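You operate a simulated robot arm through the tools that you are given. There is no shell and no other tool.

You are at the controls of a simulated two-armed robot. One attempt, no reset.

Task
Hold the white soup bowl on the baking worktop steady with one hand, lift the herb tin out of it with the other and set it down on the baking worktop. Set down upright: herb tin.

Only the result counts: the job must be done as asked and must still hold three seconds after the hand-in. Knocking over, shifting, dropping, spilling or breaking anything else fails it.

Robot
Two 7-joint arms with two-finger parallel grippers on one trunk, on a base that drives. Base frame: it is fixed to the floor where the robot stands at the start and does not move with it; the origin is under the middle of the robot, x ahead of it, y to its left, z up; the surface under the hand at the start is at about z = 0.88. Units: m, degrees, N and s.
The left shoulder is at the start at [0.06, 0.143, 0.94], the right one opposite. With the tool pointing down near the work surface each hand reaches from about 0.3 to 0.72 m from the robot's upright axis, wherever it stands, measured 20 degrees to its own side. Places, roughly: baking worktop [0.8, 0, 0.9]. Payload 1.57 kg a hand.
The tool frame of a hand sits at the grasp point between the pads (the TCP): z along the fingers, y along the line on which they close. The tips reach 0.03 m beyond it. The gripper opens to 0.11 m. The fingers are 0.024 m wide and 0.012 m thick; the gripper's body (0.048 by 0.112 m) begins 0.078 m behind the TCP.
Orientation is that of the tool frame in the base frame, as [roll, pitch, yaw] about the fixed x, y, z axes, in that order (R = Rz(yaw) Ry(pitch) Rx(roll)). With the fingers straight down and closing along the base's y, the tool's x points along the base's -x, its y along +y and its z along -z.

Tools
- The arms move only by the tool apply_moves. It takes "left_targets", "right_targets" or both (then of equal length, played together; a hand with none holds still); each is a list of rows, each a list of 7 numbers: the finger opening in m, from 0 to 0.11, then the shift along the tool's x, y, z in m, then the turn, a rotation vector about the tool's x, y, z in degrees. In form: [[hand, dx, dy, dz, wx, wy, wz], ...]. A call has 1 to 20 rows; each row shifts and turns the commanded pose from where the row before left it, along the tool's axes as they then stand. Rows are played at 5 a second. More than 0.05 m and 8.6 degrees between two rows, or a gripper value outside its range, and nothing of the call is played. Where a pose cannot be reached the arm comes as near as it can. A force on the tool above 40 N (or 10 N above the force at the start of the call, whichever is more), or a blocked arm, ends the call early, and 0.2 s more pass. Each finger travels about 0.045 m/s and halts on what it meets, pressing with about 37 N; the grip force reading is that of the motor and also rises with nothing between the fingers. The clock runs only during rows and for 0.2 s after the last one: add rows that do not move to give the fingers time. The reply holds the time, the measured pose of the TCP, the force on the tool along the base axes, the opening and the grip force, in the units named above and with some noise, with the torque about the TCP (base axes, N m) and any sound that the robot's microphone picked up.
- Cameras (640 x 400 px; columns grow to the right, rows downward): "scene" is now at [0.0492, -0.0222, 1.5555]; the picture's right is [-0.28, -0.96, 0.00], its down [-0.67, 0.19, -0.72] and it looks along [0.69, -0.20, -0.70] (base axes); focal length 249 px, centre (320, 200). "left" rides on the left gripper at [0.07, -0.016, -0.141] in its tool frame; the picture's right is [0.23, 0.97, 0.00], its down [-0.86, 0.20, -0.48] and it looks along [-0.47, 0.11, 0.88] (tool axes); focal length 222 px, centre (320, 200). "right" rides on the right gripper at [0.07, 0.016, -0.141] in its tool frame; the picture's right is [-0.23, 0.97, 0.00], its down [-0.86, -0.20, -0.48] and it looks along [-0.47, -0.11, 0.88] (tool axes); focal length 222 px, centre (320, 200). There is no depth. A picture from a camera that has moved, and an enlarged one, comes with that camera's place and axes in the base frame and with its lens.
- grab_frame(camera): a new picture of that camera. It takes no simulated time.
- move_column(by): slides the trunk up (or, below 0, down) by that many m; the arms and the scene camera ride with it, the base frame stays. It gives what a move gives, with no picture.
- drive_base(legs): drives the robot by 1 to 6 legs, each [ahead, left, turn to the left] in m, m and degrees, along the robot's own axes; the way and the turn of a leg run together, so that a leg with both is an arc; at most 1.5 m and 180 degrees a leg. The arms and the cameras ride along, it lands a little off, and it stops where it bumps. It gives what a move gives.
- aim_head(pan, tilt): turns the head with the scene camera to pan (to the left, within 86 degrees either way) and tilt (down, from -29 to 69), counted from straight ahead of the robot. It gives what a move gives.
- enlarge(camera, box): a new picture of the part [left, top, right, bottom] of that camera's present view, enlarged. It takes no simulated time.
- finish_job(): hands the job in; it is judged then, once.

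Nothing tells you exact positions but the pictures and the camera data. Unless the task says otherwise, let go and move clear before handing in.

The tools are called after "Call:" as a command line: name --argument value ..., lists and objects as JSON in quotes. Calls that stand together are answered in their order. apply_moves: Moves the arms, as the interface text tells. Its arguments: {"type":"object","properties":{"left_targets":{"type":"array","items":{"type":"array","items":{"type":"number"}}},"right_targets":{"type":"array","items":{"type":"array","items":{"type":"number"}}}},"required":[]} The other tools are called the same way: move_column (by) slides the trunk up or down; drive_base (legs) drives the base; aim_head (pan, tilt) turns the head that bears the scene camera; grab_frame (camera) takes a picture; enlarge (camera, box) takes an enlarged picture of a part of a camera's view; finish_job () hands the job in.

At the start:

```text
clock: 0.0
left_tcp_pos: [0.458, 0.0541, 1.1285]
left_orientation: [180.0, 0.1, -180.0]
left_force: [0.3, -0.1, -0.1]
left_moment: [0.02, 0.0, 0.0]
left_gripper_width: 0.1101
left_gripper_force: 0.1
right_tcp_pos: [0.4168, -0.2835, 0.9996]
right_orientation: [-179.9, -0.1, 180.0]
right_force: [-0.7, 0.3, -0.5]
right_moment: [-0.01, -0.01, -0.01]
right_gripper_width: 0.1097
right_gripper_force: 0.0
trunk travel left (down, up): [-0.538, 0.052]
robot x, y, heading: [-0.0019, 0.0001, -0.0]
head pan, tilt: [-16.2, 44.2]
```

scene: 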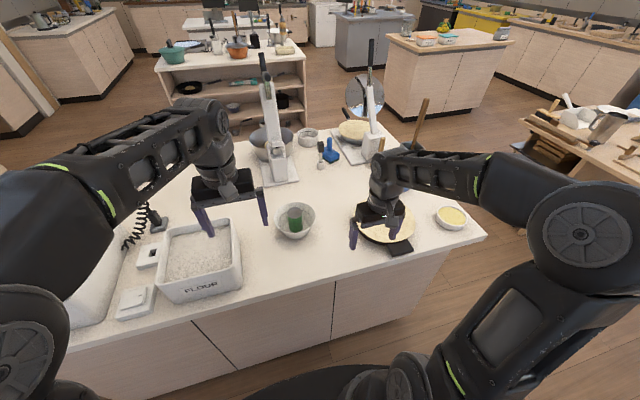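
right: 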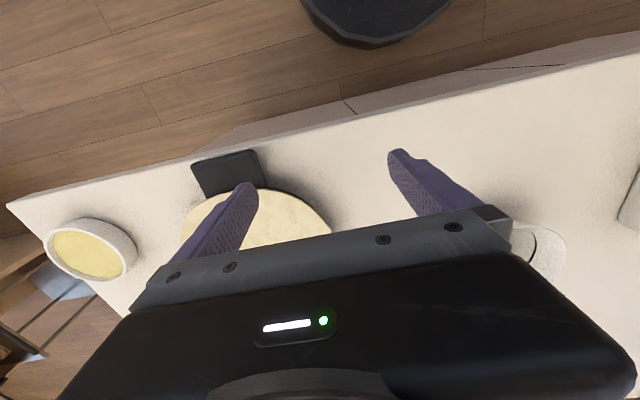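
left: 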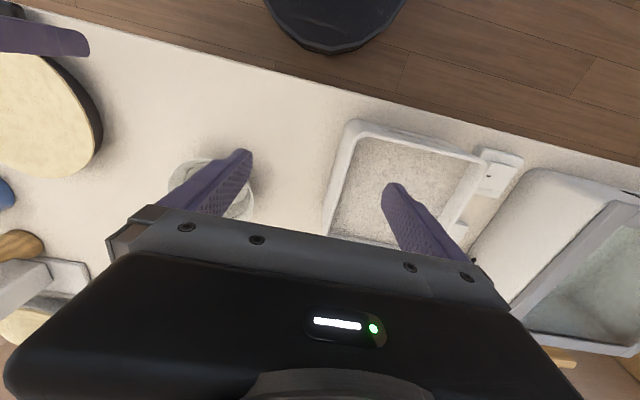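

The white bowl with the green herb tin in it sits near [0.62, -0.09, 0.9], between the flour tub and the pan with the board. I'll look closer before moving.

Call:
enlarge --camera "scene" --box '[240, 180, 360, 255]'

Call:
enlarge --camera "scene" --box '[140, 110, 480, 310]'

```text
5.33 times, centred on (300, 218) of scene
camera zoom: at [0.0492, -0.0222, 1.5555], right [-0.28, -0.96, 0.0], down [-0.67, 0.19, -0.72], along [0.69, -0.2, -0.7], focal length 1329 px, centre (427, 107)
```

zoom: 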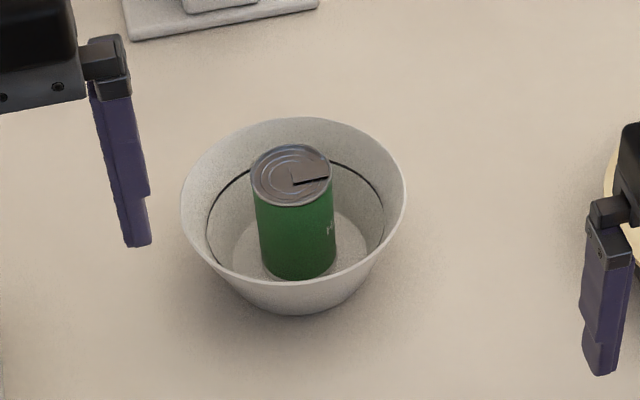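

```text
1.88 times, centred on (310, 210) of scene
camera zoom: at [0.0492, -0.0222, 1.5555], right [-0.28, -0.96, 0.0], down [-0.67, 0.19, -0.72], along [0.69, -0.2, -0.7], focal length 469 px, centre (339, 181)
```

zoom: 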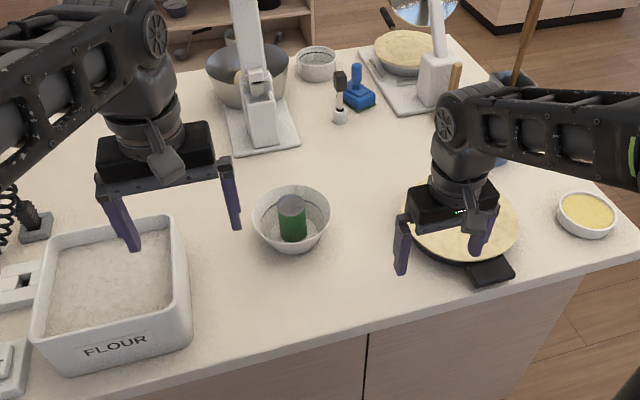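

The bowl is about 0.137 m wide at the rim, centred near [0.595, -0.095], with a tin about 5 cm wide roughly in its middle. I plan to pinch the left rim with a tilted left hand and take the tin with the right hand turned 90°. First I'll raise and turn the right hand.

Call:
apply_moves --right_targets '[[0.11, 0, 0, -0.025, 0, 0, 0], [0.11, 0, 0, -0.025, 0, 0, 0], [0.11, 0, 0, -0.03, 0, 0, 0], [0.11, 0, 0, -0.03, 0, 0, 0], [0.1, 0, 0, 0, 0, 0, -8.182], [0.1, 0, 0, 0, 0, 0, -8.182], [0.1, 0, 0, 0, 0, 0, -8.182], [0.1, 0, 0, 0, 0, 0, -8.182], [0.1, 0, 0, 0, 0, 0, -8.182], [0.1, 0, 0, 0, 0, 0, -8.182], [0.1, 0, 0, 0, 0, 0, -8.182], [0.1, 0, 0, 0, 0, 0, -8.182], [0.1, 0, 0, 0, 0, 0, -8.182], [0.1, 0, 0, 0, 0, 0, -8.182], [0.1, 0, 0, 0, 0, 0, -8.182], [0.1, 0, 0, 0, 0, 0, 0], [0.1, 0, 0, 0, 0, 0, 0]]'

```text
clock: 3.6
left_tcp_pos: [0.4581, 0.0542, 1.127]
left_orientation: [-180.0, 0.1, 179.9]
left_force: [0.2, 0.1, -0.6]
left_moment: [0.01, 0.02, 0.0]
left_gripper_width: 0.1101
left_gripper_force: 0.1
right_tcp_pos: [0.4157, -0.2848, 1.1098]
right_orientation: [180.0, 0.1, -90.0]
right_force: [0.6, 0.0, 0.6]
right_moment: [0.02, 0.01, -0.02]
right_gripper_width: 0.1002
right_gripper_force: 0.2
trunk travel left (down, up): [-0.538, 0.052]
robot x, y, heading: [0.0019, 0.0005, -0.0]
head pan, tilt: [-16.2, 44.2]
```

The right hand is turned, with its fingers now closing along x. I'll take pictures to check the view and refine the bowl position.

Call:
grab_frame --camera "right"

Call:
grab_frame --camera "scene"

```text
taken
camera right: at [0.3991, -0.3536, 1.2499], right [-0.97, 0.23, 0.0], down [0.2, 0.86, 0.48], along [0.11, 0.47, -0.88], focal length 222 px, centre (320, 200)
```

right: 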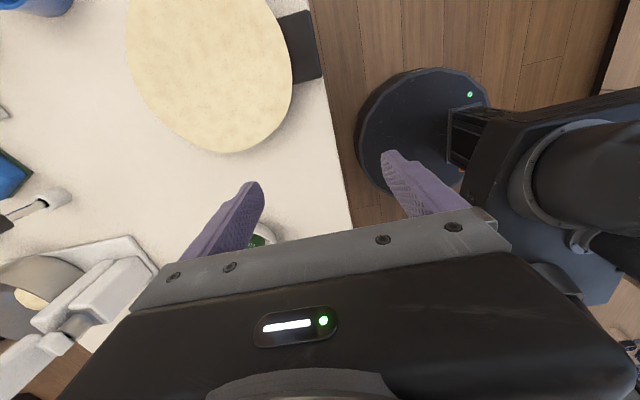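

```text
taken
camera scene: at [0.0492, -0.0222, 1.5555], right [-0.28, -0.96, 0.0], down [-0.67, 0.19, -0.72], along [0.69, -0.2, -0.7], focal length 249 px, centre (320, 200)
```

scene: 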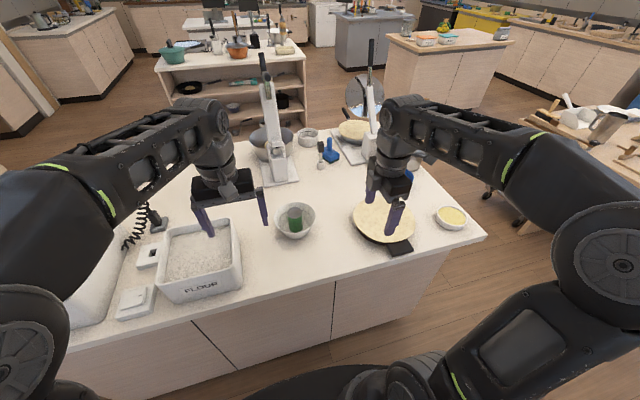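

I'll move the right hand to a vantage point high and to the right of the bowl, so its camera sees the bowl between the fingers.

Call:
apply_moves --right_targets '[[0.1, -0.012, -0.026, 0, 0, 0, 0], [0.1, -0.012, -0.026, 0, 0, 0, 0], [0.1, -0.012, -0.026, 0, 0, 0, 0], [0.1, -0.012, -0.026, 0, 0, 0, 0], [0.1, -0.012, -0.026, 0, 0, 0, 0], [0.1, -0.012, -0.026, 0, 0, 0, 0], [0.1, -0.012, -0.028, 0, 0, 0, 0], [0.1, 0, 0, 0, 0, 0, 0], [0.1, 0, 0, 0, 0, 0, 0]]'

Call:
grab_frame --camera "right"

Call:
grab_frame --camera "scene"

```text
clock: 5.6
left_tcp_pos: [0.458, 0.0556, 1.127]
left_orientation: [180.0, 0.1, -179.9]
left_force: [0.1, 0.0, -0.4]
left_moment: [0.03, 0.01, -0.01]
left_gripper_width: 0.1102
left_gripper_force: 0.1
right_tcp_pos: [0.5284, -0.2319, 1.1107]
right_orientation: [-179.9, 0.0, -90.0]
right_force: [0.0, 0.2, -0.2]
right_moment: [0.0, 0.01, 0.0]
right_gripper_width: 0.1
right_gripper_force: 0.1
right hand out of reach, approached as far as the arm can: row 5, 6, 7
trunk travel left (down, up): [-0.538, 0.052]
robot x, y, heading: [0.0019, -0.0021, 0.1]
head pan, tilt: [-16.2, 44.2]
```

```text
taken
camera right: at [0.5114, -0.3021, 1.2503], right [-0.97, 0.23, 0.0], down [0.2, 0.85, 0.48], along [0.11, 0.47, -0.88], focal length 222 px, centre (320, 200)
```

right: 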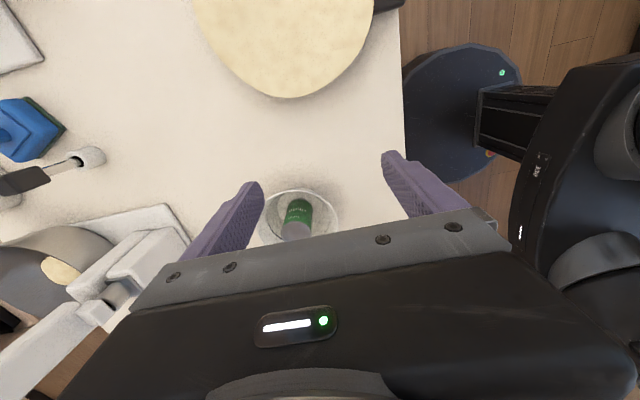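

```text
taken
camera scene: at [0.0492, -0.0223, 1.5555], right [-0.28, -0.96, 0.0], down [-0.67, 0.19, -0.72], along [0.69, -0.2, -0.7], focal length 249 px, centre (320, 200)
```

scene: 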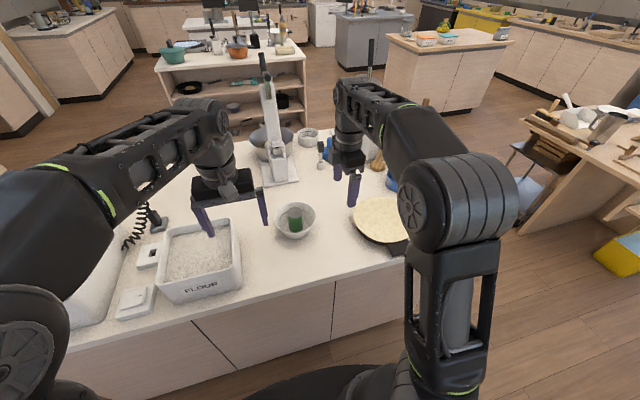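

The right arm runs out of reach at this height, so I may need to drive closer. I'll tilt the head down to check the gap between the base and the counter.

Call:
aim_head --pan 0 --tilt 69

Call:
grab_frame --camera "scene"

```text
clock: 6.5
left_tcp_pos: [0.4582, 0.0538, 1.1277]
left_orientation: [-180.0, 0.1, -179.9]
left_force: [-0.3, 0.1, 0.4]
left_moment: [0.0, 0.0, 0.0]
left_gripper_width: 0.1098
left_gripper_force: 0.0
right_tcp_pos: [0.5288, -0.2323, 1.1101]
right_orientation: [-179.8, 0.1, -89.9]
right_force: [0.0, -0.4, -0.1]
right_moment: [-0.03, 0.02, 0.04]
right_gripper_width: 0.1001
right_gripper_force: 0.0
trunk travel left (down, up): [-0.538, 0.052]
robot x, y, heading: [0.0015, 0.0017, -0.1]
head pan, tilt: [0.0, 68.8]
```

```text
taken
camera scene: at [0.0265, 0.0006, 1.5255], right [0.0, -1.0, 0.0], down [-0.93, 0.0, -0.36], along [0.36, 0.0, -0.93], focal length 249 px, centre (320, 200)
```

scene: 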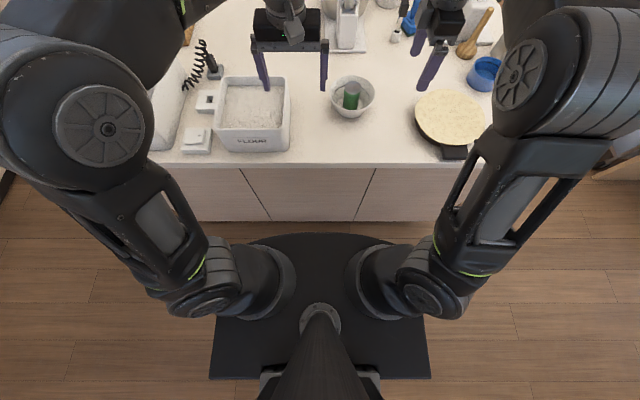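

The base front has about 0.1 m of clearance to the counter toe. I'll raise the trunk 0.05 m and drive 0.05 m forward to bring the bowl well within reach.

Call:
move_column --by 0.05

Call:
drive_base --legs '[[0.05, 0, 0]]'

Call:
grab_frame --camera "scene"

Call:
grab_frame --camera "right"

Call:
grab_frame --camera "left"

```text
clock: 7.4
left_tcp_pos: [0.4573, 0.0548, 1.1773]
left_orientation: [-179.9, 0.1, -180.0]
left_force: [0.0, -0.1, 0.6]
left_moment: [0.01, -0.01, 0.0]
left_gripper_width: 0.1099
left_gripper_force: 0.1
right_tcp_pos: [0.5287, -0.2344, 1.1598]
right_orientation: [-179.9, 0.1, -90.0]
right_force: [-0.1, 0.1, -0.3]
right_moment: [0.0, 0.02, -0.01]
right_gripper_width: 0.1001
right_gripper_force: 0.1
trunk travel left (down, up): [-0.588, 0.002]
robot x, y, heading: [0.0003, 0.0037, 0.0]
head pan, tilt: [0.0, 68.8]
```

```text
clock: 8.3
left_tcp_pos: [0.511, 0.056, 1.1774]
left_orientation: [-179.9, 0.0, -179.9]
left_force: [0.6, 0.3, -1.1]
left_moment: [-0.01, 0.1, 0.0]
left_gripper_width: 0.1099
left_gripper_force: 0.1
right_tcp_pos: [0.5816, -0.2326, 1.1585]
right_orientation: [180.0, 0.0, -89.9]
right_force: [-0.2, 0.2, 0.1]
right_moment: [-0.01, 0.07, -0.02]
right_gripper_width: 0.1001
right_gripper_force: 0.1
trunk travel left (down, up): [-0.588, 0.002]
robot x, y, heading: [0.0526, 0.0004, -0.1]
head pan, tilt: [0.0, 68.8]
```

```text
taken
camera scene: at [0.0798, 0.0007, 1.5754], right [0.0, -1.0, 0.0], down [-0.93, 0.0, -0.36], along [0.36, 0.0, -0.93], focal length 249 px, centre (320, 200)
```

scene: 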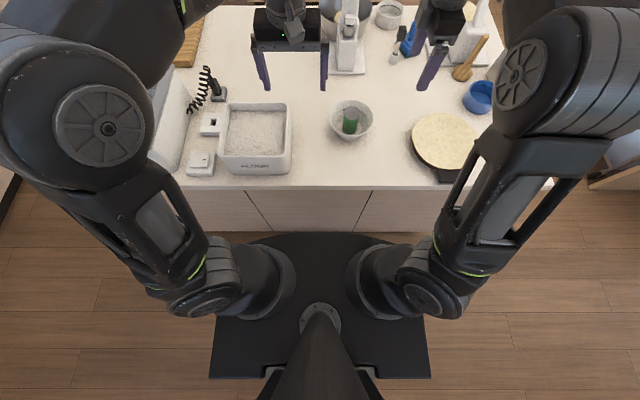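

```text
taken
camera right: at [0.5645, -0.3016, 1.2993], right [-0.97, 0.23, 0.0], down [0.2, 0.86, 0.48], along [0.11, 0.47, -0.88], focal length 222 px, centre (320, 200)
```

right: 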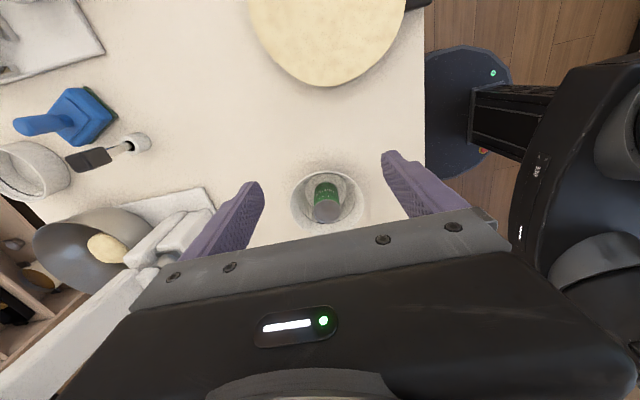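

```text
taken
camera left: at [0.4413, 0.0389, 1.3172], right [-0.23, 0.97, 0.0], down [0.85, 0.2, 0.48], along [0.47, 0.11, -0.88], focal length 222 px, centre (320, 200)
```

left: 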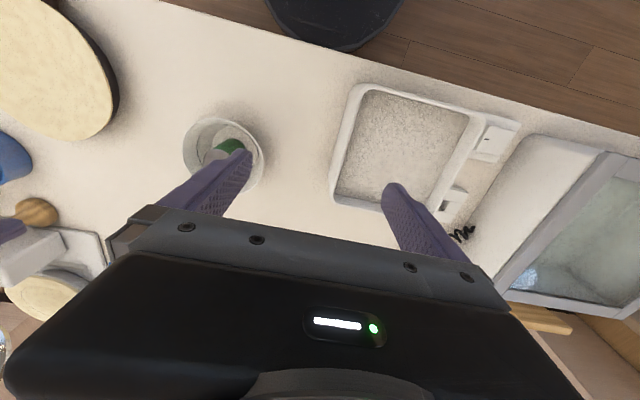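

I'm now about 5 cm closer and the right camera sees the bowl between the fingers. I'll enlarge the views to triangulate it.

Call:
enlarge --camera "right" --box '[272, 150, 384, 220]'

Call:
enlarge --camera "scene" --box '[304, 85, 400, 145]'

Call:
enlarge --camera "left" --box '[168, 110, 280, 180]'

```text
5.71 times, centred on (328, 185) of right
camera zoom: at [0.5645, -0.3016, 1.2993], right [-0.97, 0.23, 0.0], down [0.2, 0.86, 0.48], along [0.11, 0.47, -0.88], focal length 1269 px, centre (274, 286)
```

zoom: 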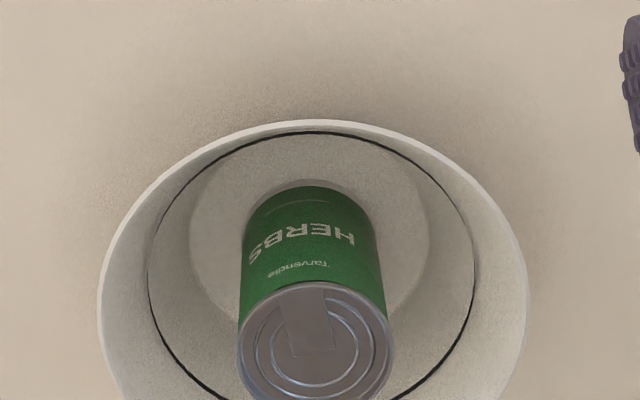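

```text
6.67 times, centred on (352, 115) of scene
camera zoom: at [0.0798, 0.0007, 1.5754], right [0.0, -1.0, 0.0], down [-0.93, 0.0, -0.36], along [0.36, 0.0, -0.93], focal length 1661 px, centre (107, 767)
```

zoom: 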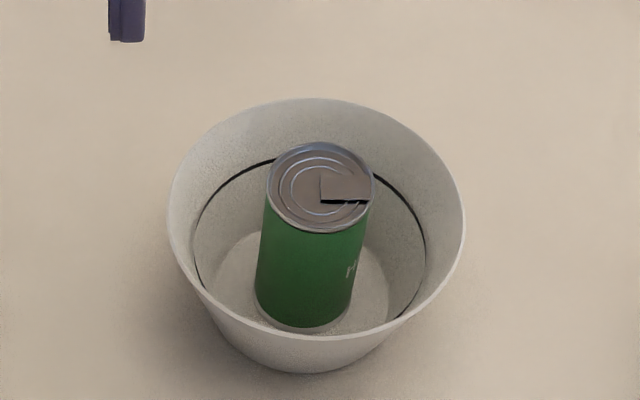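

```text
5.71 times, centred on (224, 145) of left
camera zoom: at [0.4413, 0.0389, 1.3172], right [-0.23, 0.97, 0.0], down [0.85, 0.2, 0.48], along [0.47, 0.11, -0.88], focal length 1269 px, centre (869, 514)
```

zoom: 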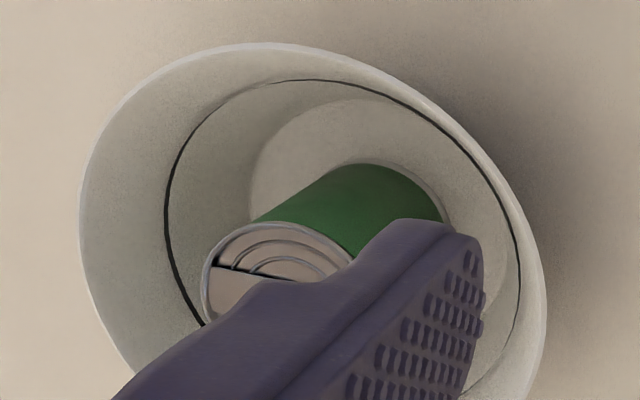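

Estimates: can top is near [0.601, -0.097, 0.962], rim centre near [0.600, -0.098], rim at z≈0.94 with radius 0.070. I'll tilt the left hand 28° to match the bowl wall, narrow its fingers, and go to a point 10 cm short of the left rim.

Call:
apply_moves --left_targets '[[0.1, 0, 0, 0, 7, 0, 0], [0.09, 0, 0, 0, 7, 0, 0], [0.07, 0, 0, 0, 7, 0, 0], [0.05, 0, 0, 0, 7, 0, 0], [0.03, -0.0148, 0.0059, 0.0235, 0, 0, 0], [0.03, -0.0148, 0.0059, 0.0235, 0, 0, 0], [0.03, -0.0148, 0.0059, 0.0235, 0, 0, 0], [0.03, -0.0148, 0.0059, 0.0235, 0, 0, 0], [0.03, -0.0148, 0.0059, 0.0235, 0, 0, 0], [0.03, -0.0148, 0.0059, 0.0235, 0, 0, 0], [0.03, 0, 0, 0, 0, 0, 0], [0.03, 0, 0, 0, 0, 0, 0]]'

Call:
grab_frame --camera "left"

Call:
grab_frame --camera "right"

Call:
grab_frame --camera "scene"

```text
clock: 10.9
left_tcp_pos: [0.598, 0.021, 1.0367]
left_orientation: [-152.1, 0.1, -180.0]
left_force: [0.7, -0.5, 0.6]
left_moment: [-0.06, -0.02, 0.02]
left_gripper_width: 0.03
left_gripper_force: 0.1
right_tcp_pos: [0.5798, -0.2325, 1.1601]
right_orientation: [-179.9, -0.1, -89.9]
right_force: [-0.4, 0.1, -0.7]
right_moment: [-0.03, 0.03, -0.02]
right_gripper_width: 0.1
right_gripper_force: 0.1
trunk travel left (down, up): [-0.588, 0.002]
robot x, y, heading: [0.0509, -0.0034, -0.1]
head pan, tilt: [0.0, 68.8]
```

```text
taken
camera left: at [0.5276, 0.0729, 1.1681], right [-0.23, 0.86, -0.46], down [0.85, 0.4, 0.33], along [0.47, -0.32, -0.83], focal length 222 px, centre (320, 200)
```

left: 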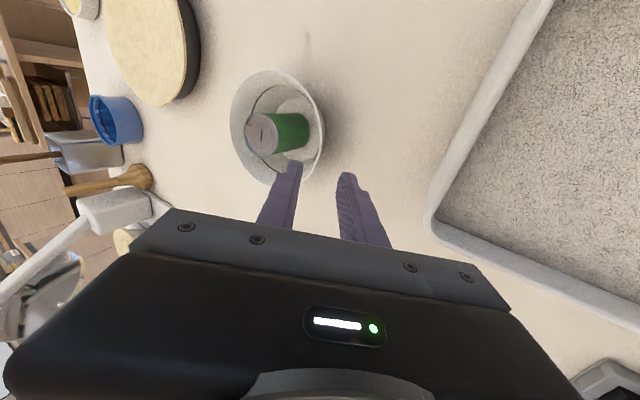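

```text
taken
camera right: at [0.5626, -0.3016, 1.3002], right [-0.97, 0.23, 0.0], down [0.2, 0.86, 0.48], along [0.11, 0.47, -0.88], focal length 222 px, centre (320, 200)
```

right: 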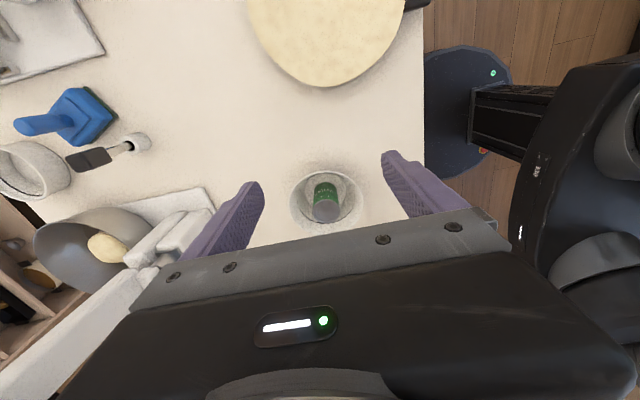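

```text
taken
camera scene: at [0.0775, 0.0007, 1.5754], right [0.0, -1.0, 0.0], down [-0.93, 0.0, -0.36], along [0.36, 0.0, -0.93], focal length 249 px, centre (320, 200)
```

scene: 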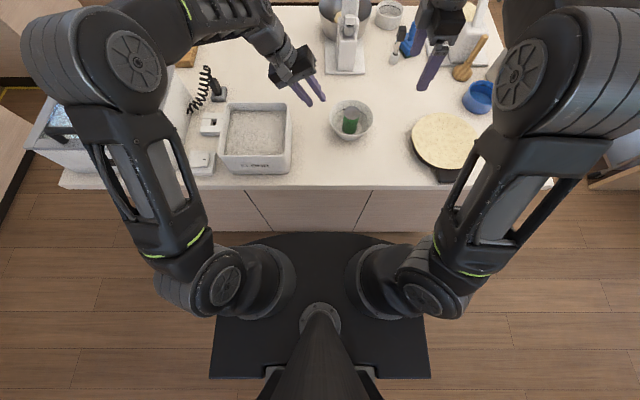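

The left hand is in place, tilted above the left rim. I'll enlarge its view to refine where the rim lies relative to the fingers.

Call:
enlarge --camera "left" --box '[216, 60, 408, 180]'

Call:
enlarge --camera "scene" --box '[272, 60, 400, 140]'

```text
3.33 times, centred on (312, 120) of left
camera zoom: at [0.5276, 0.0729, 1.1681], right [-0.23, 0.86, -0.46], down [0.85, 0.4, 0.33], along [0.47, -0.32, -0.83], focal length 740 px, centre (347, 467)
```

zoom: 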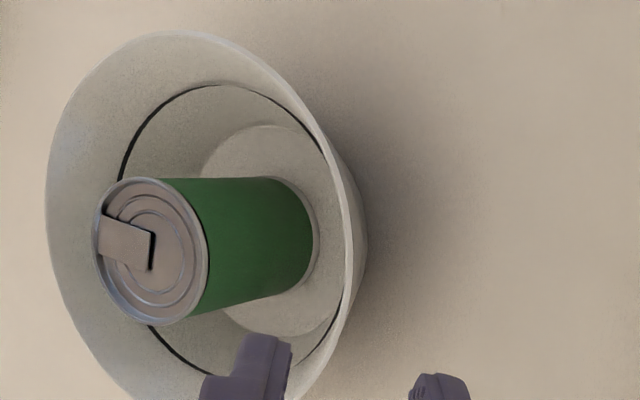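

```text
5.00 times, centred on (336, 100) of scene
camera zoom: at [0.0775, 0.0007, 1.5754], right [0.0, -1.0, 0.0], down [-0.93, 0.0, -0.36], along [0.36, 0.0, -0.93], focal length 1246 px, centre (240, 700)
```

zoom: 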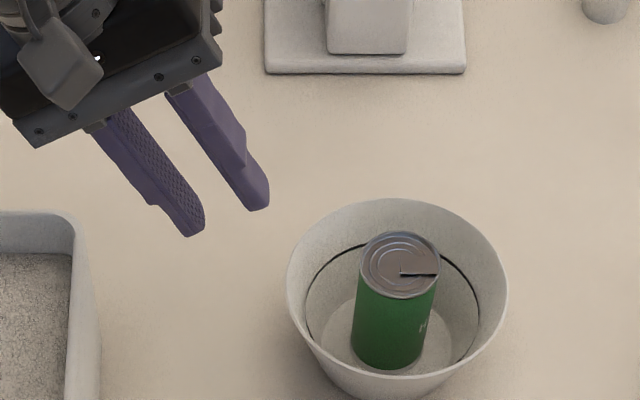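

The left camera confirms the rim model (centre [0.60, -0.0985], r=0.07, z=0.94) to a millimetre or two. I'll advance along the tool axis until the tips are just short of the rim, then check.

Call:
apply_moves --left_targets '[[0.03, -0.001, 0, 0.016, 0, 0, 0], [0.03, -0.001, 0, 0.016, 0, 0, 0], [0.03, 0, 0, 0.016, 0, 0, 0], [0.03, 0, 0, 0.015, 0, 0, 0], [0.03, 0, 0, 0, 0, 0, 0]]'

Call:
enlarge --camera "left" --box '[216, 70, 424, 200]'

Call:
enlarge --camera "scene" --box '[288, 70, 400, 140]'

Call:
enlarge --camera "right" --box '[264, 150, 392, 230]'

```text
clock: 12.1
left_tcp_pos: [0.6002, -0.0102, 0.9797]
left_orientation: [-152.0, 0.1, 180.0]
left_force: [1.3, -1.0, -0.6]
left_moment: [0.02, 0.01, 0.0]
left_gripper_width: 0.0301
left_gripper_force: 0.0
right_tcp_pos: [0.5789, -0.2324, 1.1607]
right_orientation: [-180.0, 0.0, -90.0]
right_force: [0.2, 0.0, 0.2]
right_moment: [0.01, -0.03, -0.03]
right_gripper_width: 0.1
right_gripper_force: 0.1
trunk travel left (down, up): [-0.588, 0.002]
robot x, y, heading: [0.0523, 0.005, 0.2]
head pan, tilt: [0.0, 68.8]
```

```text
3.08 times, centred on (320, 135) of left
camera zoom: at [0.5308, 0.0425, 1.1121], right [-0.23, 0.86, -0.46], down [0.85, 0.4, 0.33], along [0.47, -0.32, -0.83], focal length 684 px, centre (320, 400)
```

zoom: 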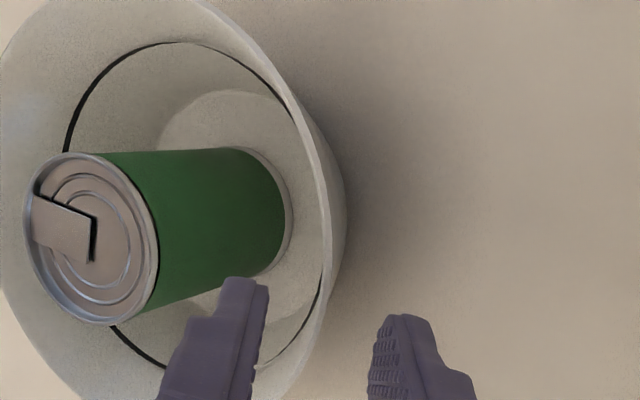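

```text
5.71 times, centred on (344, 105) of scene
camera zoom: at [0.077, 0.0008, 1.5755], right [0.0, -1.0, 0.0], down [-0.93, 0.0, -0.36], along [0.36, 0.0, -0.93], focal length 1424 px, centre (183, 743)
```

zoom: 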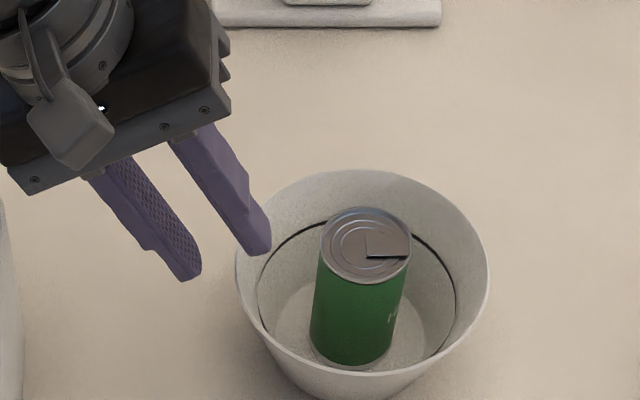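

```text
5.00 times, centred on (328, 190) of right
camera zoom: at [0.5623, -0.3015, 1.3004], right [-0.97, 0.23, 0.0], down [0.2, 0.86, 0.48], along [0.11, 0.47, -0.88], focal length 1111 px, centre (280, 250)
```

zoom: 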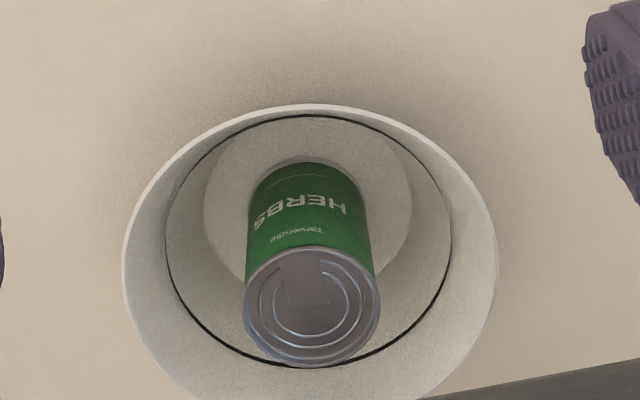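

The fingers straddle the rim line, centred on the wall. I'll advance the last 38 mm slowly, then look before closing.

Call:
apply_moves --left_targets '[[0.03, 0, 0.0005, 0.01, 0, 0, 0], [0.03, 0, 0.0005, 0.01, 0, 0, 0], [0.03, 0, 0, 0.01, 0, 0, 0], [0.03, 0, 0, 0.0084, 0, 0, 0], [0.03, 0, 0, 0, 0, 0, 0]]'

Call:
enlarge --camera "left" --box '[216, 90, 424, 220]'

Call:
enlarge --camera "scene" --box '[288, 70, 400, 140]'

Call:
enlarge --camera "right" --box '[264, 150, 392, 230]'

```text
clock: 13.3
left_tcp_pos: [0.6002, -0.027, 0.9461]
left_orientation: [-152.0, 0.0, -179.9]
left_force: [0.6, 0.5, 0.3]
left_moment: [0.0, 0.02, -0.02]
left_gripper_width: 0.0299
left_gripper_force: 0.1
right_tcp_pos: [0.5794, -0.2314, 1.1598]
right_orientation: [-179.9, -0.1, -90.0]
right_force: [0.5, 0.2, 0.5]
right_moment: [0.01, 0.03, 0.01]
right_gripper_width: 0.0999
right_gripper_force: 0.0
trunk travel left (down, up): [-0.588, 0.002]
robot x, y, heading: [0.0499, -0.0004, -0.1]
head pan, tilt: [0.0, 68.8]
```

```text
3.08 times, centred on (320, 155) of left
camera zoom: at [0.5305, 0.0249, 1.0784], right [-0.23, 0.86, -0.46], down [0.85, 0.4, 0.33], along [0.47, -0.32, -0.83], focal length 684 px, centre (320, 338)
```

zoom: 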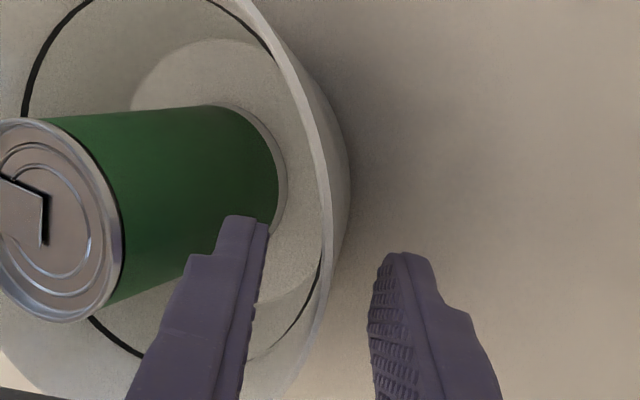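

```text
5.71 times, centred on (344, 105) of scene
camera zoom: at [0.0771, 0.0008, 1.5755], right [0.0, -1.0, 0.0], down [-0.93, 0.0, -0.36], along [0.36, 0.0, -0.93], focal length 1424 px, centre (183, 743)
```

zoom: 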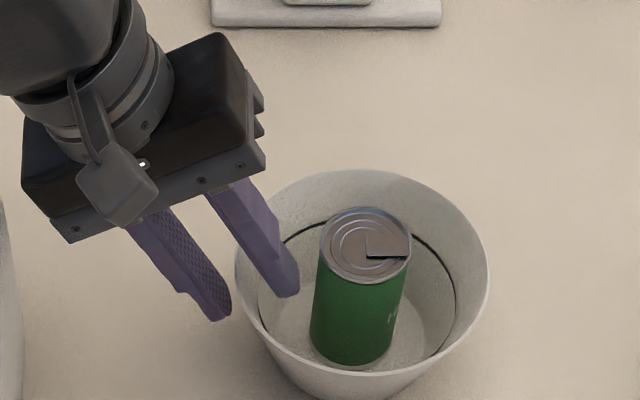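

```text
5.00 times, centred on (328, 190) of right
camera zoom: at [0.5623, -0.3016, 1.3003], right [-0.97, 0.23, 0.0], down [0.2, 0.86, 0.48], along [0.11, 0.47, -0.88], focal length 1111 px, centre (280, 250)
```

zoom: 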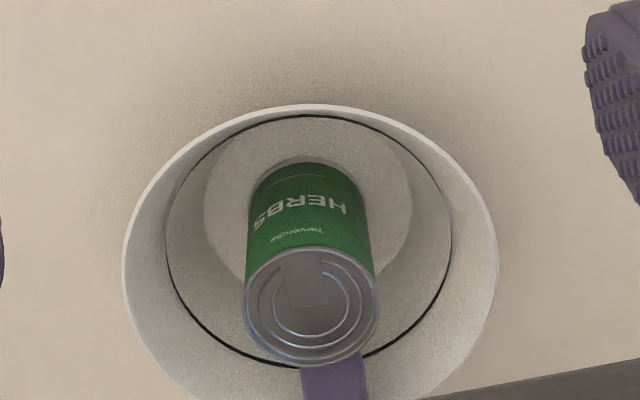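

The rim sits midway between the fingers. I'll close in steps and watch the forces so the bowl isn't pushed.

Call:
apply_moves --left_targets '[[0.022, 0, 0, 0, 0, 0, 0], [0.016, 0, 0, 0, 0, 0, 0], [0.012, 0, 0, 0, 0, 0, 0], [0.012, 0, 0, 0, 0, 0, 0]]'

Call:
enlarge --camera "left" --box '[216, 90, 424, 220]'

Call:
enlarge --camera "right" --box '[264, 150, 392, 230]'

```text
clock: 14.3
left_tcp_pos: [0.6005, -0.0274, 0.9464]
left_orientation: [-152.0, 0.0, -180.0]
left_force: [-0.1, -0.3, 0.2]
left_moment: [-0.04, -0.01, 0.01]
left_gripper_width: 0.0125
left_gripper_force: 0.2
right_tcp_pos: [0.5789, -0.2316, 1.159]
right_orientation: [-179.9, 0.0, -89.9]
right_force: [0.1, 0.2, -0.2]
right_moment: [-0.06, -0.01, -0.03]
right_gripper_width: 0.1001
right_gripper_force: 0.1
trunk travel left (down, up): [-0.588, 0.002]
robot x, y, heading: [0.05, -0.0051, -0.2]
head pan, tilt: [0.0, 68.8]
```

```text
3.08 times, centred on (320, 155) of left
camera zoom: at [0.5305, 0.025, 1.0784], right [-0.23, 0.86, -0.46], down [0.85, 0.4, 0.33], along [0.47, -0.32, -0.83], focal length 684 px, centre (320, 338)
```

zoom: 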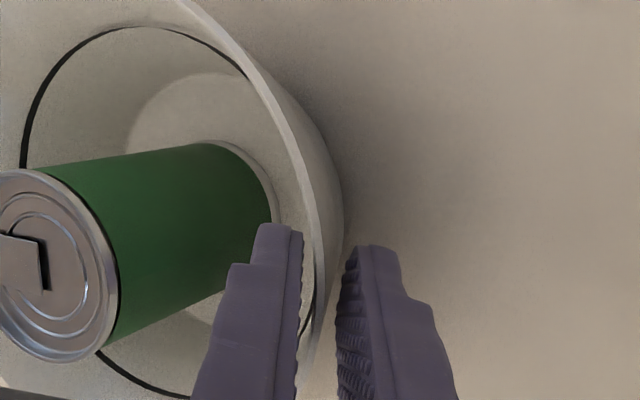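

```text
5.00 times, centred on (328, 190) of right
camera zoom: at [0.5624, -0.3017, 1.3003], right [-0.97, 0.23, 0.0], down [0.2, 0.86, 0.48], along [0.11, 0.47, -0.88], focal length 1111 px, centre (280, 250)
```

zoom: 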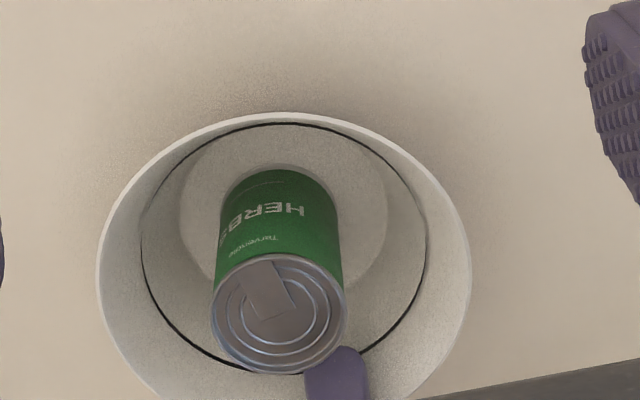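

The bowl seems to have shifted about 1 cm in the right camera's view even though the fingers aren't tight. I'll check all views before doing anything else.

Call:
enlarge --camera "scene" --box '[288, 70, 400, 140]'

Call:
grab_frame --camera "left"

Call:
grab_frame --camera "right"

Call:
grab_frame --camera "scene"

```text
5.71 times, centred on (344, 105) of scene
camera zoom: at [0.0772, 0.0007, 1.5755], right [0.0, -1.0, 0.0], down [-0.93, 0.0, -0.36], along [0.36, 0.0, -0.93], focal length 1424 px, centre (183, 743)
```

zoom: 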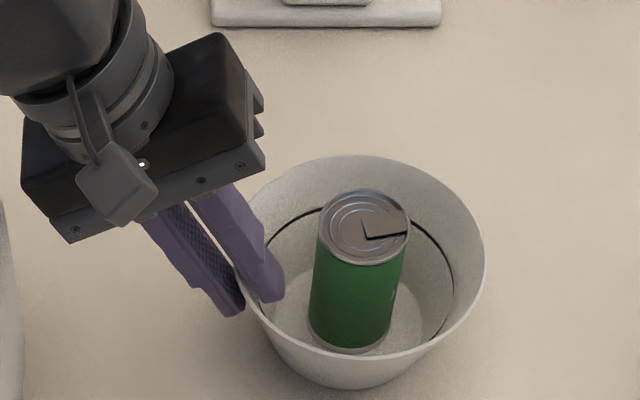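

```text
taken
camera left: at [0.5305, 0.025, 1.0784], right [-0.23, 0.86, -0.46], down [0.85, 0.4, 0.33], along [0.47, -0.32, -0.83], focal length 222 px, centre (320, 200)
```

left: 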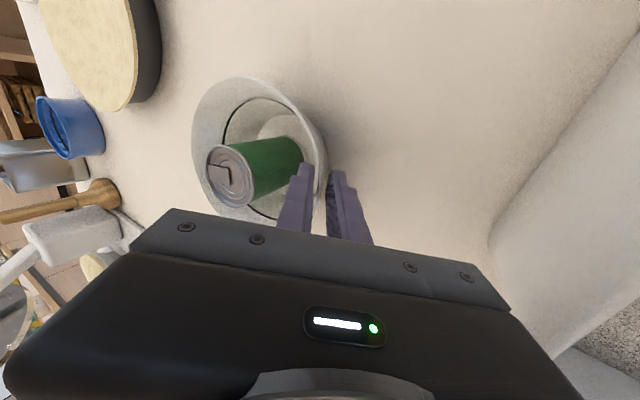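

```text
taken
camera right: at [0.5624, -0.3017, 1.3003], right [-0.97, 0.23, 0.0], down [0.2, 0.86, 0.48], along [0.11, 0.47, -0.88], focal length 222 px, centre (320, 200)
```

right: 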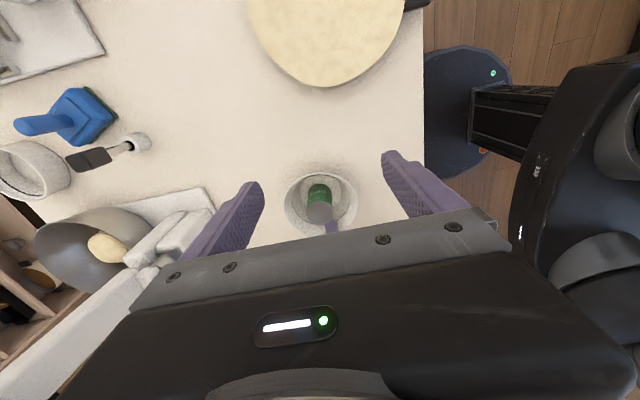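

```text
taken
camera scene: at [0.0772, 0.0007, 1.5755], right [0.0, -1.0, 0.0], down [-0.93, 0.0, -0.36], along [0.36, 0.0, -0.93], focal length 249 px, centre (320, 200)
```

scene: 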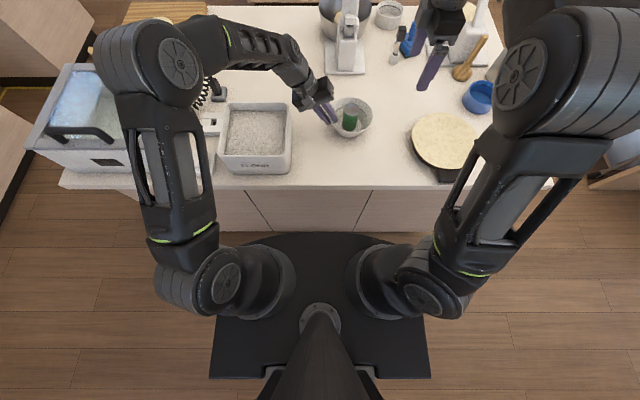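

The bowl has turned about 9° around the contact point, so its centre is now near [0.611, -0.098]. I'll zoom right in on the contact to see how the wall sits between the pads.

Call:
enlarge --camera "left" --box '[272, 140, 368, 200]'

Call:
enlarge --camera "scene" --box '[308, 95, 356, 125]'

Call:
enlarge --camera "right" --box '[288, 195, 368, 245]'

```text
6.67 times, centred on (320, 170) of left
camera zoom: at [0.5305, 0.025, 1.0784], right [-0.23, 0.86, -0.46], down [0.85, 0.4, 0.33], along [0.47, -0.32, -0.83], focal length 1481 px, centre (320, 400)
```

zoom: 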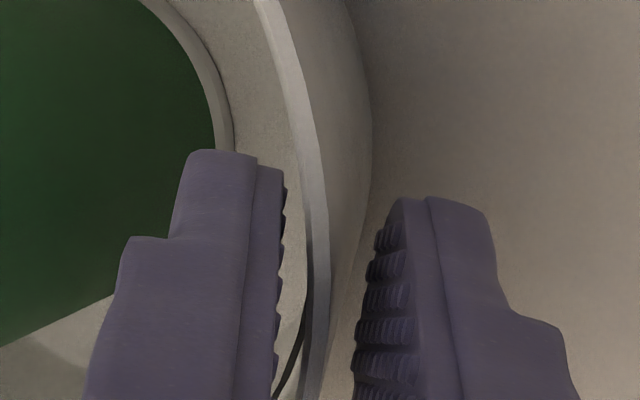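

```text
13.33 times, centred on (332, 110) of scene
camera zoom: at [0.0772, 0.0007, 1.5755], right [0.0, -1.0, 0.0], down [-0.93, 0.0, -0.36], along [0.36, 0.0, -0.93], focal length 3322 px, centre (160, 1400)
```

zoom: 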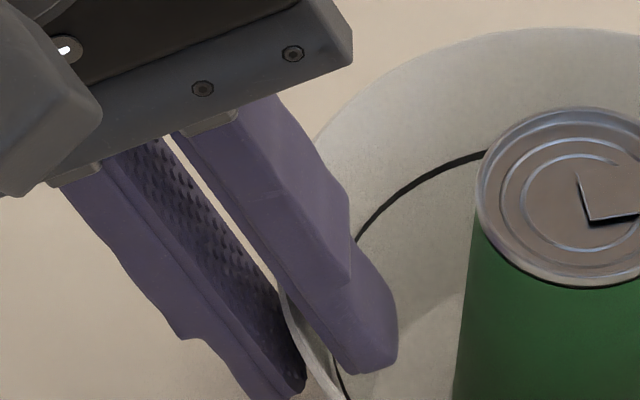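

```text
8.00 times, centred on (328, 220) of right
camera zoom: at [0.5624, -0.3017, 1.3003], right [-0.97, 0.23, 0.0], down [0.2, 0.86, 0.48], along [0.11, 0.47, -0.88], focal length 1777 px, centre (256, 40)
```

zoom: 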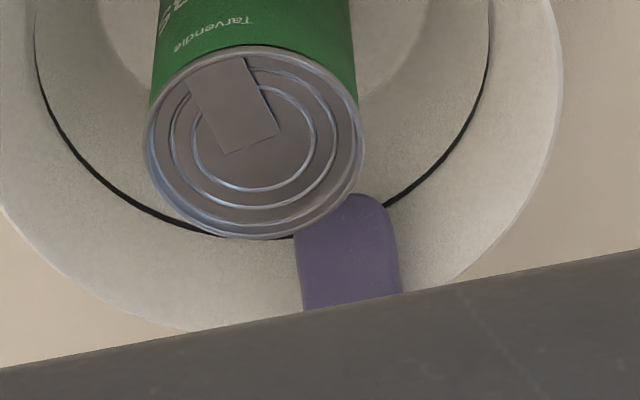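

At the moment the wall isn't touching either pad. I'll let a little time pass without moving to see whether the bowl is still or drifting.

Call:
apply_moves --left_targets '[[0.0125, 0, 0, 0, 0, 0, 0], [0.0125, 0, 0, 0, 0, 0, 0]]'

Call:
enlarge --camera "right" --box '[264, 150, 392, 230]'

Call:
enlarge --camera "left" --box '[272, 140, 368, 200]'

```text
clock: 14.9
left_tcp_pos: [0.6008, -0.0268, 0.9465]
left_orientation: [-152.0, 0.1, -179.9]
left_force: [-0.2, 0.6, 0.9]
left_moment: [0.02, -0.01, 0.0]
left_gripper_width: 0.0126
left_gripper_force: 0.1
right_tcp_pos: [0.58, -0.2321, 1.1589]
right_orientation: [-179.9, -0.1, -90.1]
right_force: [0.5, 0.4, -0.1]
right_moment: [-0.01, -0.02, -0.02]
right_gripper_width: 0.0998
right_gripper_force: 0.1
trunk travel left (down, up): [-0.588, 0.002]
robot x, y, heading: [0.0503, 0.0005, 0.2]
head pan, tilt: [0.0, 68.8]
```

```text
5.00 times, centred on (328, 190) of right
camera zoom: at [0.5624, -0.3016, 1.3003], right [-0.97, 0.23, 0.0], down [0.2, 0.86, 0.48], along [0.11, 0.47, -0.88], focal length 1111 px, centre (280, 250)
```

zoom: 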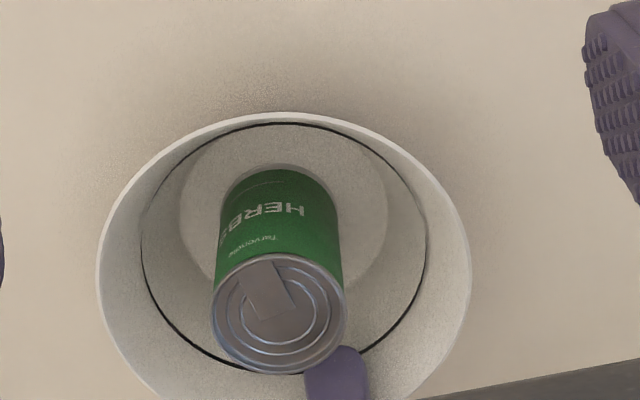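

```text
6.67 times, centred on (320, 170) of left
camera zoom: at [0.5305, 0.025, 1.0784], right [-0.23, 0.86, -0.46], down [0.85, 0.4, 0.33], along [0.47, -0.32, -0.83], focal length 1481 px, centre (320, 400)
```

zoom: 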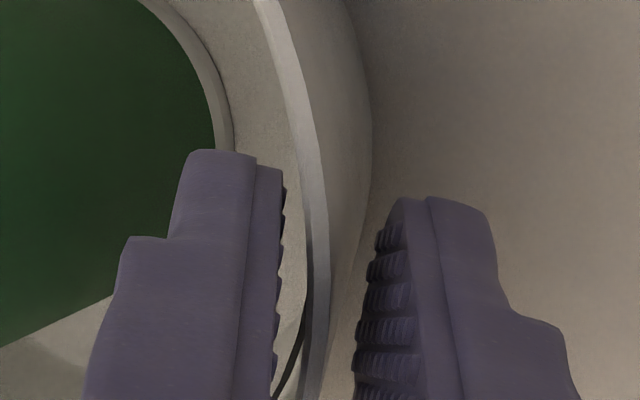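

The bowl is stationary, so that was a one-off nudge. Its centre is now near [0.6106, -0.0975] and the can near [0.613, -0.097]. I'll open slightly, ease the tilt to 24° to match the wall better, and shift 1 cm in +x so the pads meet the wall square-on.

Call:
apply_moves --left_targets '[[0.02, 0, 0, 0, 0, 0, 0], [0.026, 0, 0, 0, 0, 0, 0], [0.026, 0, 0, 0, 0, 0, 0], [0.026, 0, 0, 0, -4, 0, 0], [0.026, -0.005, 0, 0, 0, 0, 0], [0.026, -0.005, 0, 0, 0, 0, 0], [0.026, 0, 0, 0, 0, 0, 0]]'

Call:
enlarge --camera "right" --box '[264, 150, 392, 230]'

Call:
enlarge --camera "left" --box '[272, 140, 368, 200]'

Call:
enlarge --camera "scene" --box '[288, 70, 400, 140]'

```text
clock: 16.5
left_tcp_pos: [0.6084, -0.0261, 0.9467]
left_orientation: [-156.0, 0.0, 180.0]
left_force: [0.2, -0.3, 0.4]
left_moment: [0.02, 0.0, 0.0]
left_gripper_width: 0.026
left_gripper_force: 0.0
right_tcp_pos: [0.5786, -0.2324, 1.1597]
right_orientation: [-179.9, -0.1, -90.0]
right_force: [0.2, 0.4, 0.1]
right_moment: [0.0, -0.02, -0.01]
right_gripper_width: 0.0999
right_gripper_force: 0.0
trunk travel left (down, up): [-0.588, 0.002]
robot x, y, heading: [0.0495, -0.002, -0.0]
head pan, tilt: [0.0, 68.8]
```

```text
5.00 times, centred on (328, 190) of right
camera zoom: at [0.5624, -0.3014, 1.3003], right [-0.97, 0.23, 0.0], down [0.2, 0.86, 0.48], along [0.11, 0.47, -0.88], focal length 1111 px, centre (280, 250)
```

zoom: 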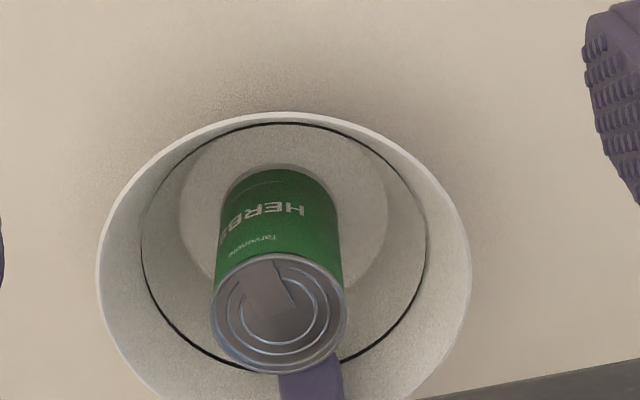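

```text
6.67 times, centred on (320, 170) of left
camera zoom: at [0.54, 0.0162, 1.0825], right [-0.23, 0.89, -0.4], down [0.85, 0.38, 0.36], along [0.47, -0.26, -0.85], focal length 1481 px, centre (320, 400)
```

zoom: 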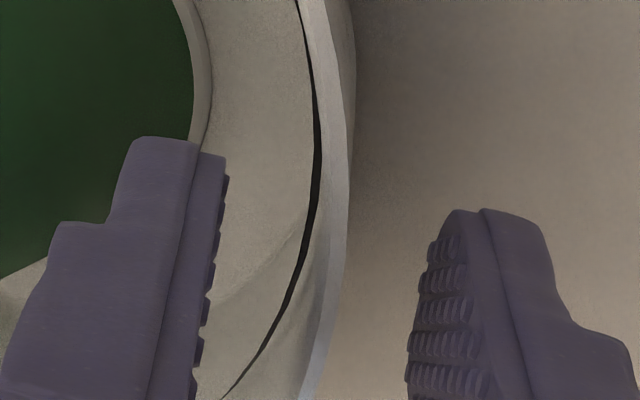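

```text
5.71 times, centred on (344, 105) of scene
camera zoom: at [0.0772, 0.0009, 1.5755], right [0.0, -1.0, 0.0], down [-0.93, 0.0, -0.36], along [0.36, 0.0, -0.93], focal length 1424 px, centre (183, 743)
```

zoom: 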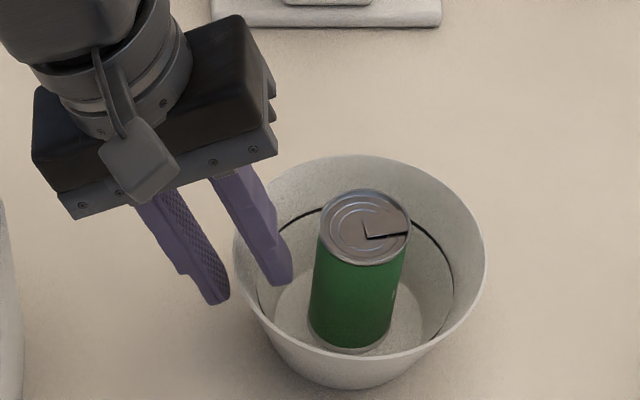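

The bowl stayed put this time and the wall lies between the pads, nearly parallel. I'll shift 1 mm outward to centre it and close stepwise.

Call:
apply_moves --left_targets '[[0.026, 0, 0.001, 0, 0, 0, 0], [0.022, 0, 0, 0, 0, 0, 0], [0.018, 0, 0, 0, 0, 0, 0], [0.016, 0, 0, 0, 0, 0, 0], [0.016, 0, 0, 0, 0, 0, 0]]'

Call:
enlarge --camera "right" --box '[264, 150, 392, 230]'

Call:
enlarge --camera "left" --box '[272, 140, 368, 200]'

```text
clock: 17.7
left_tcp_pos: [0.6095, -0.0264, 0.9475]
left_orientation: [-156.0, 0.1, 180.0]
left_force: [0.7, -2.1, 1.8]
left_moment: [0.0, -0.02, -0.03]
left_gripper_width: 0.0177
left_gripper_force: 0.9
right_tcp_pos: [0.5794, -0.2335, 1.1598]
right_orientation: [-179.9, 0.0, -90.0]
right_force: [0.1, 0.0, -0.5]
right_moment: [0.03, 0.0, 0.01]
right_gripper_width: 0.0998
right_gripper_force: 0.2
trunk travel left (down, up): [-0.588, 0.002]
robot x, y, heading: [0.0531, 0.0005, -0.2]
head pan, tilt: [0.0, 68.8]
```

```text
5.00 times, centred on (328, 190) of right
camera zoom: at [0.5622, -0.3019, 1.3003], right [-0.97, 0.23, 0.0], down [0.2, 0.86, 0.48], along [0.11, 0.47, -0.88], focal length 1111 px, centre (280, 250)
```

zoom: 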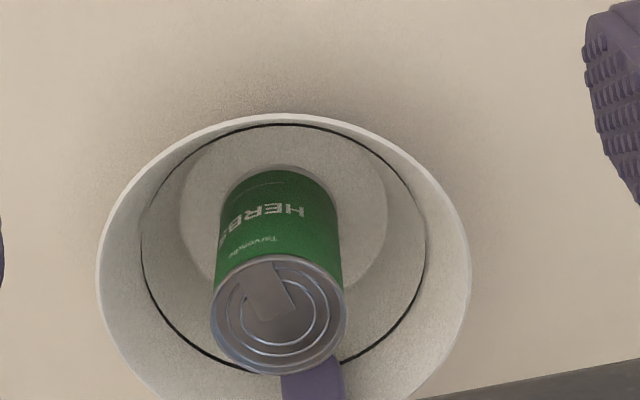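

```text
6.67 times, centred on (320, 170) of left
camera zoom: at [0.5399, 0.0171, 1.0818], right [-0.23, 0.89, -0.4], down [0.85, 0.38, 0.36], along [0.47, -0.26, -0.85], focal length 1481 px, centre (320, 400)
```

zoom: 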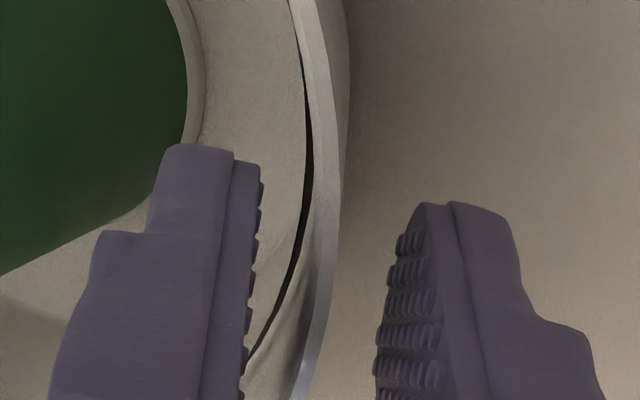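

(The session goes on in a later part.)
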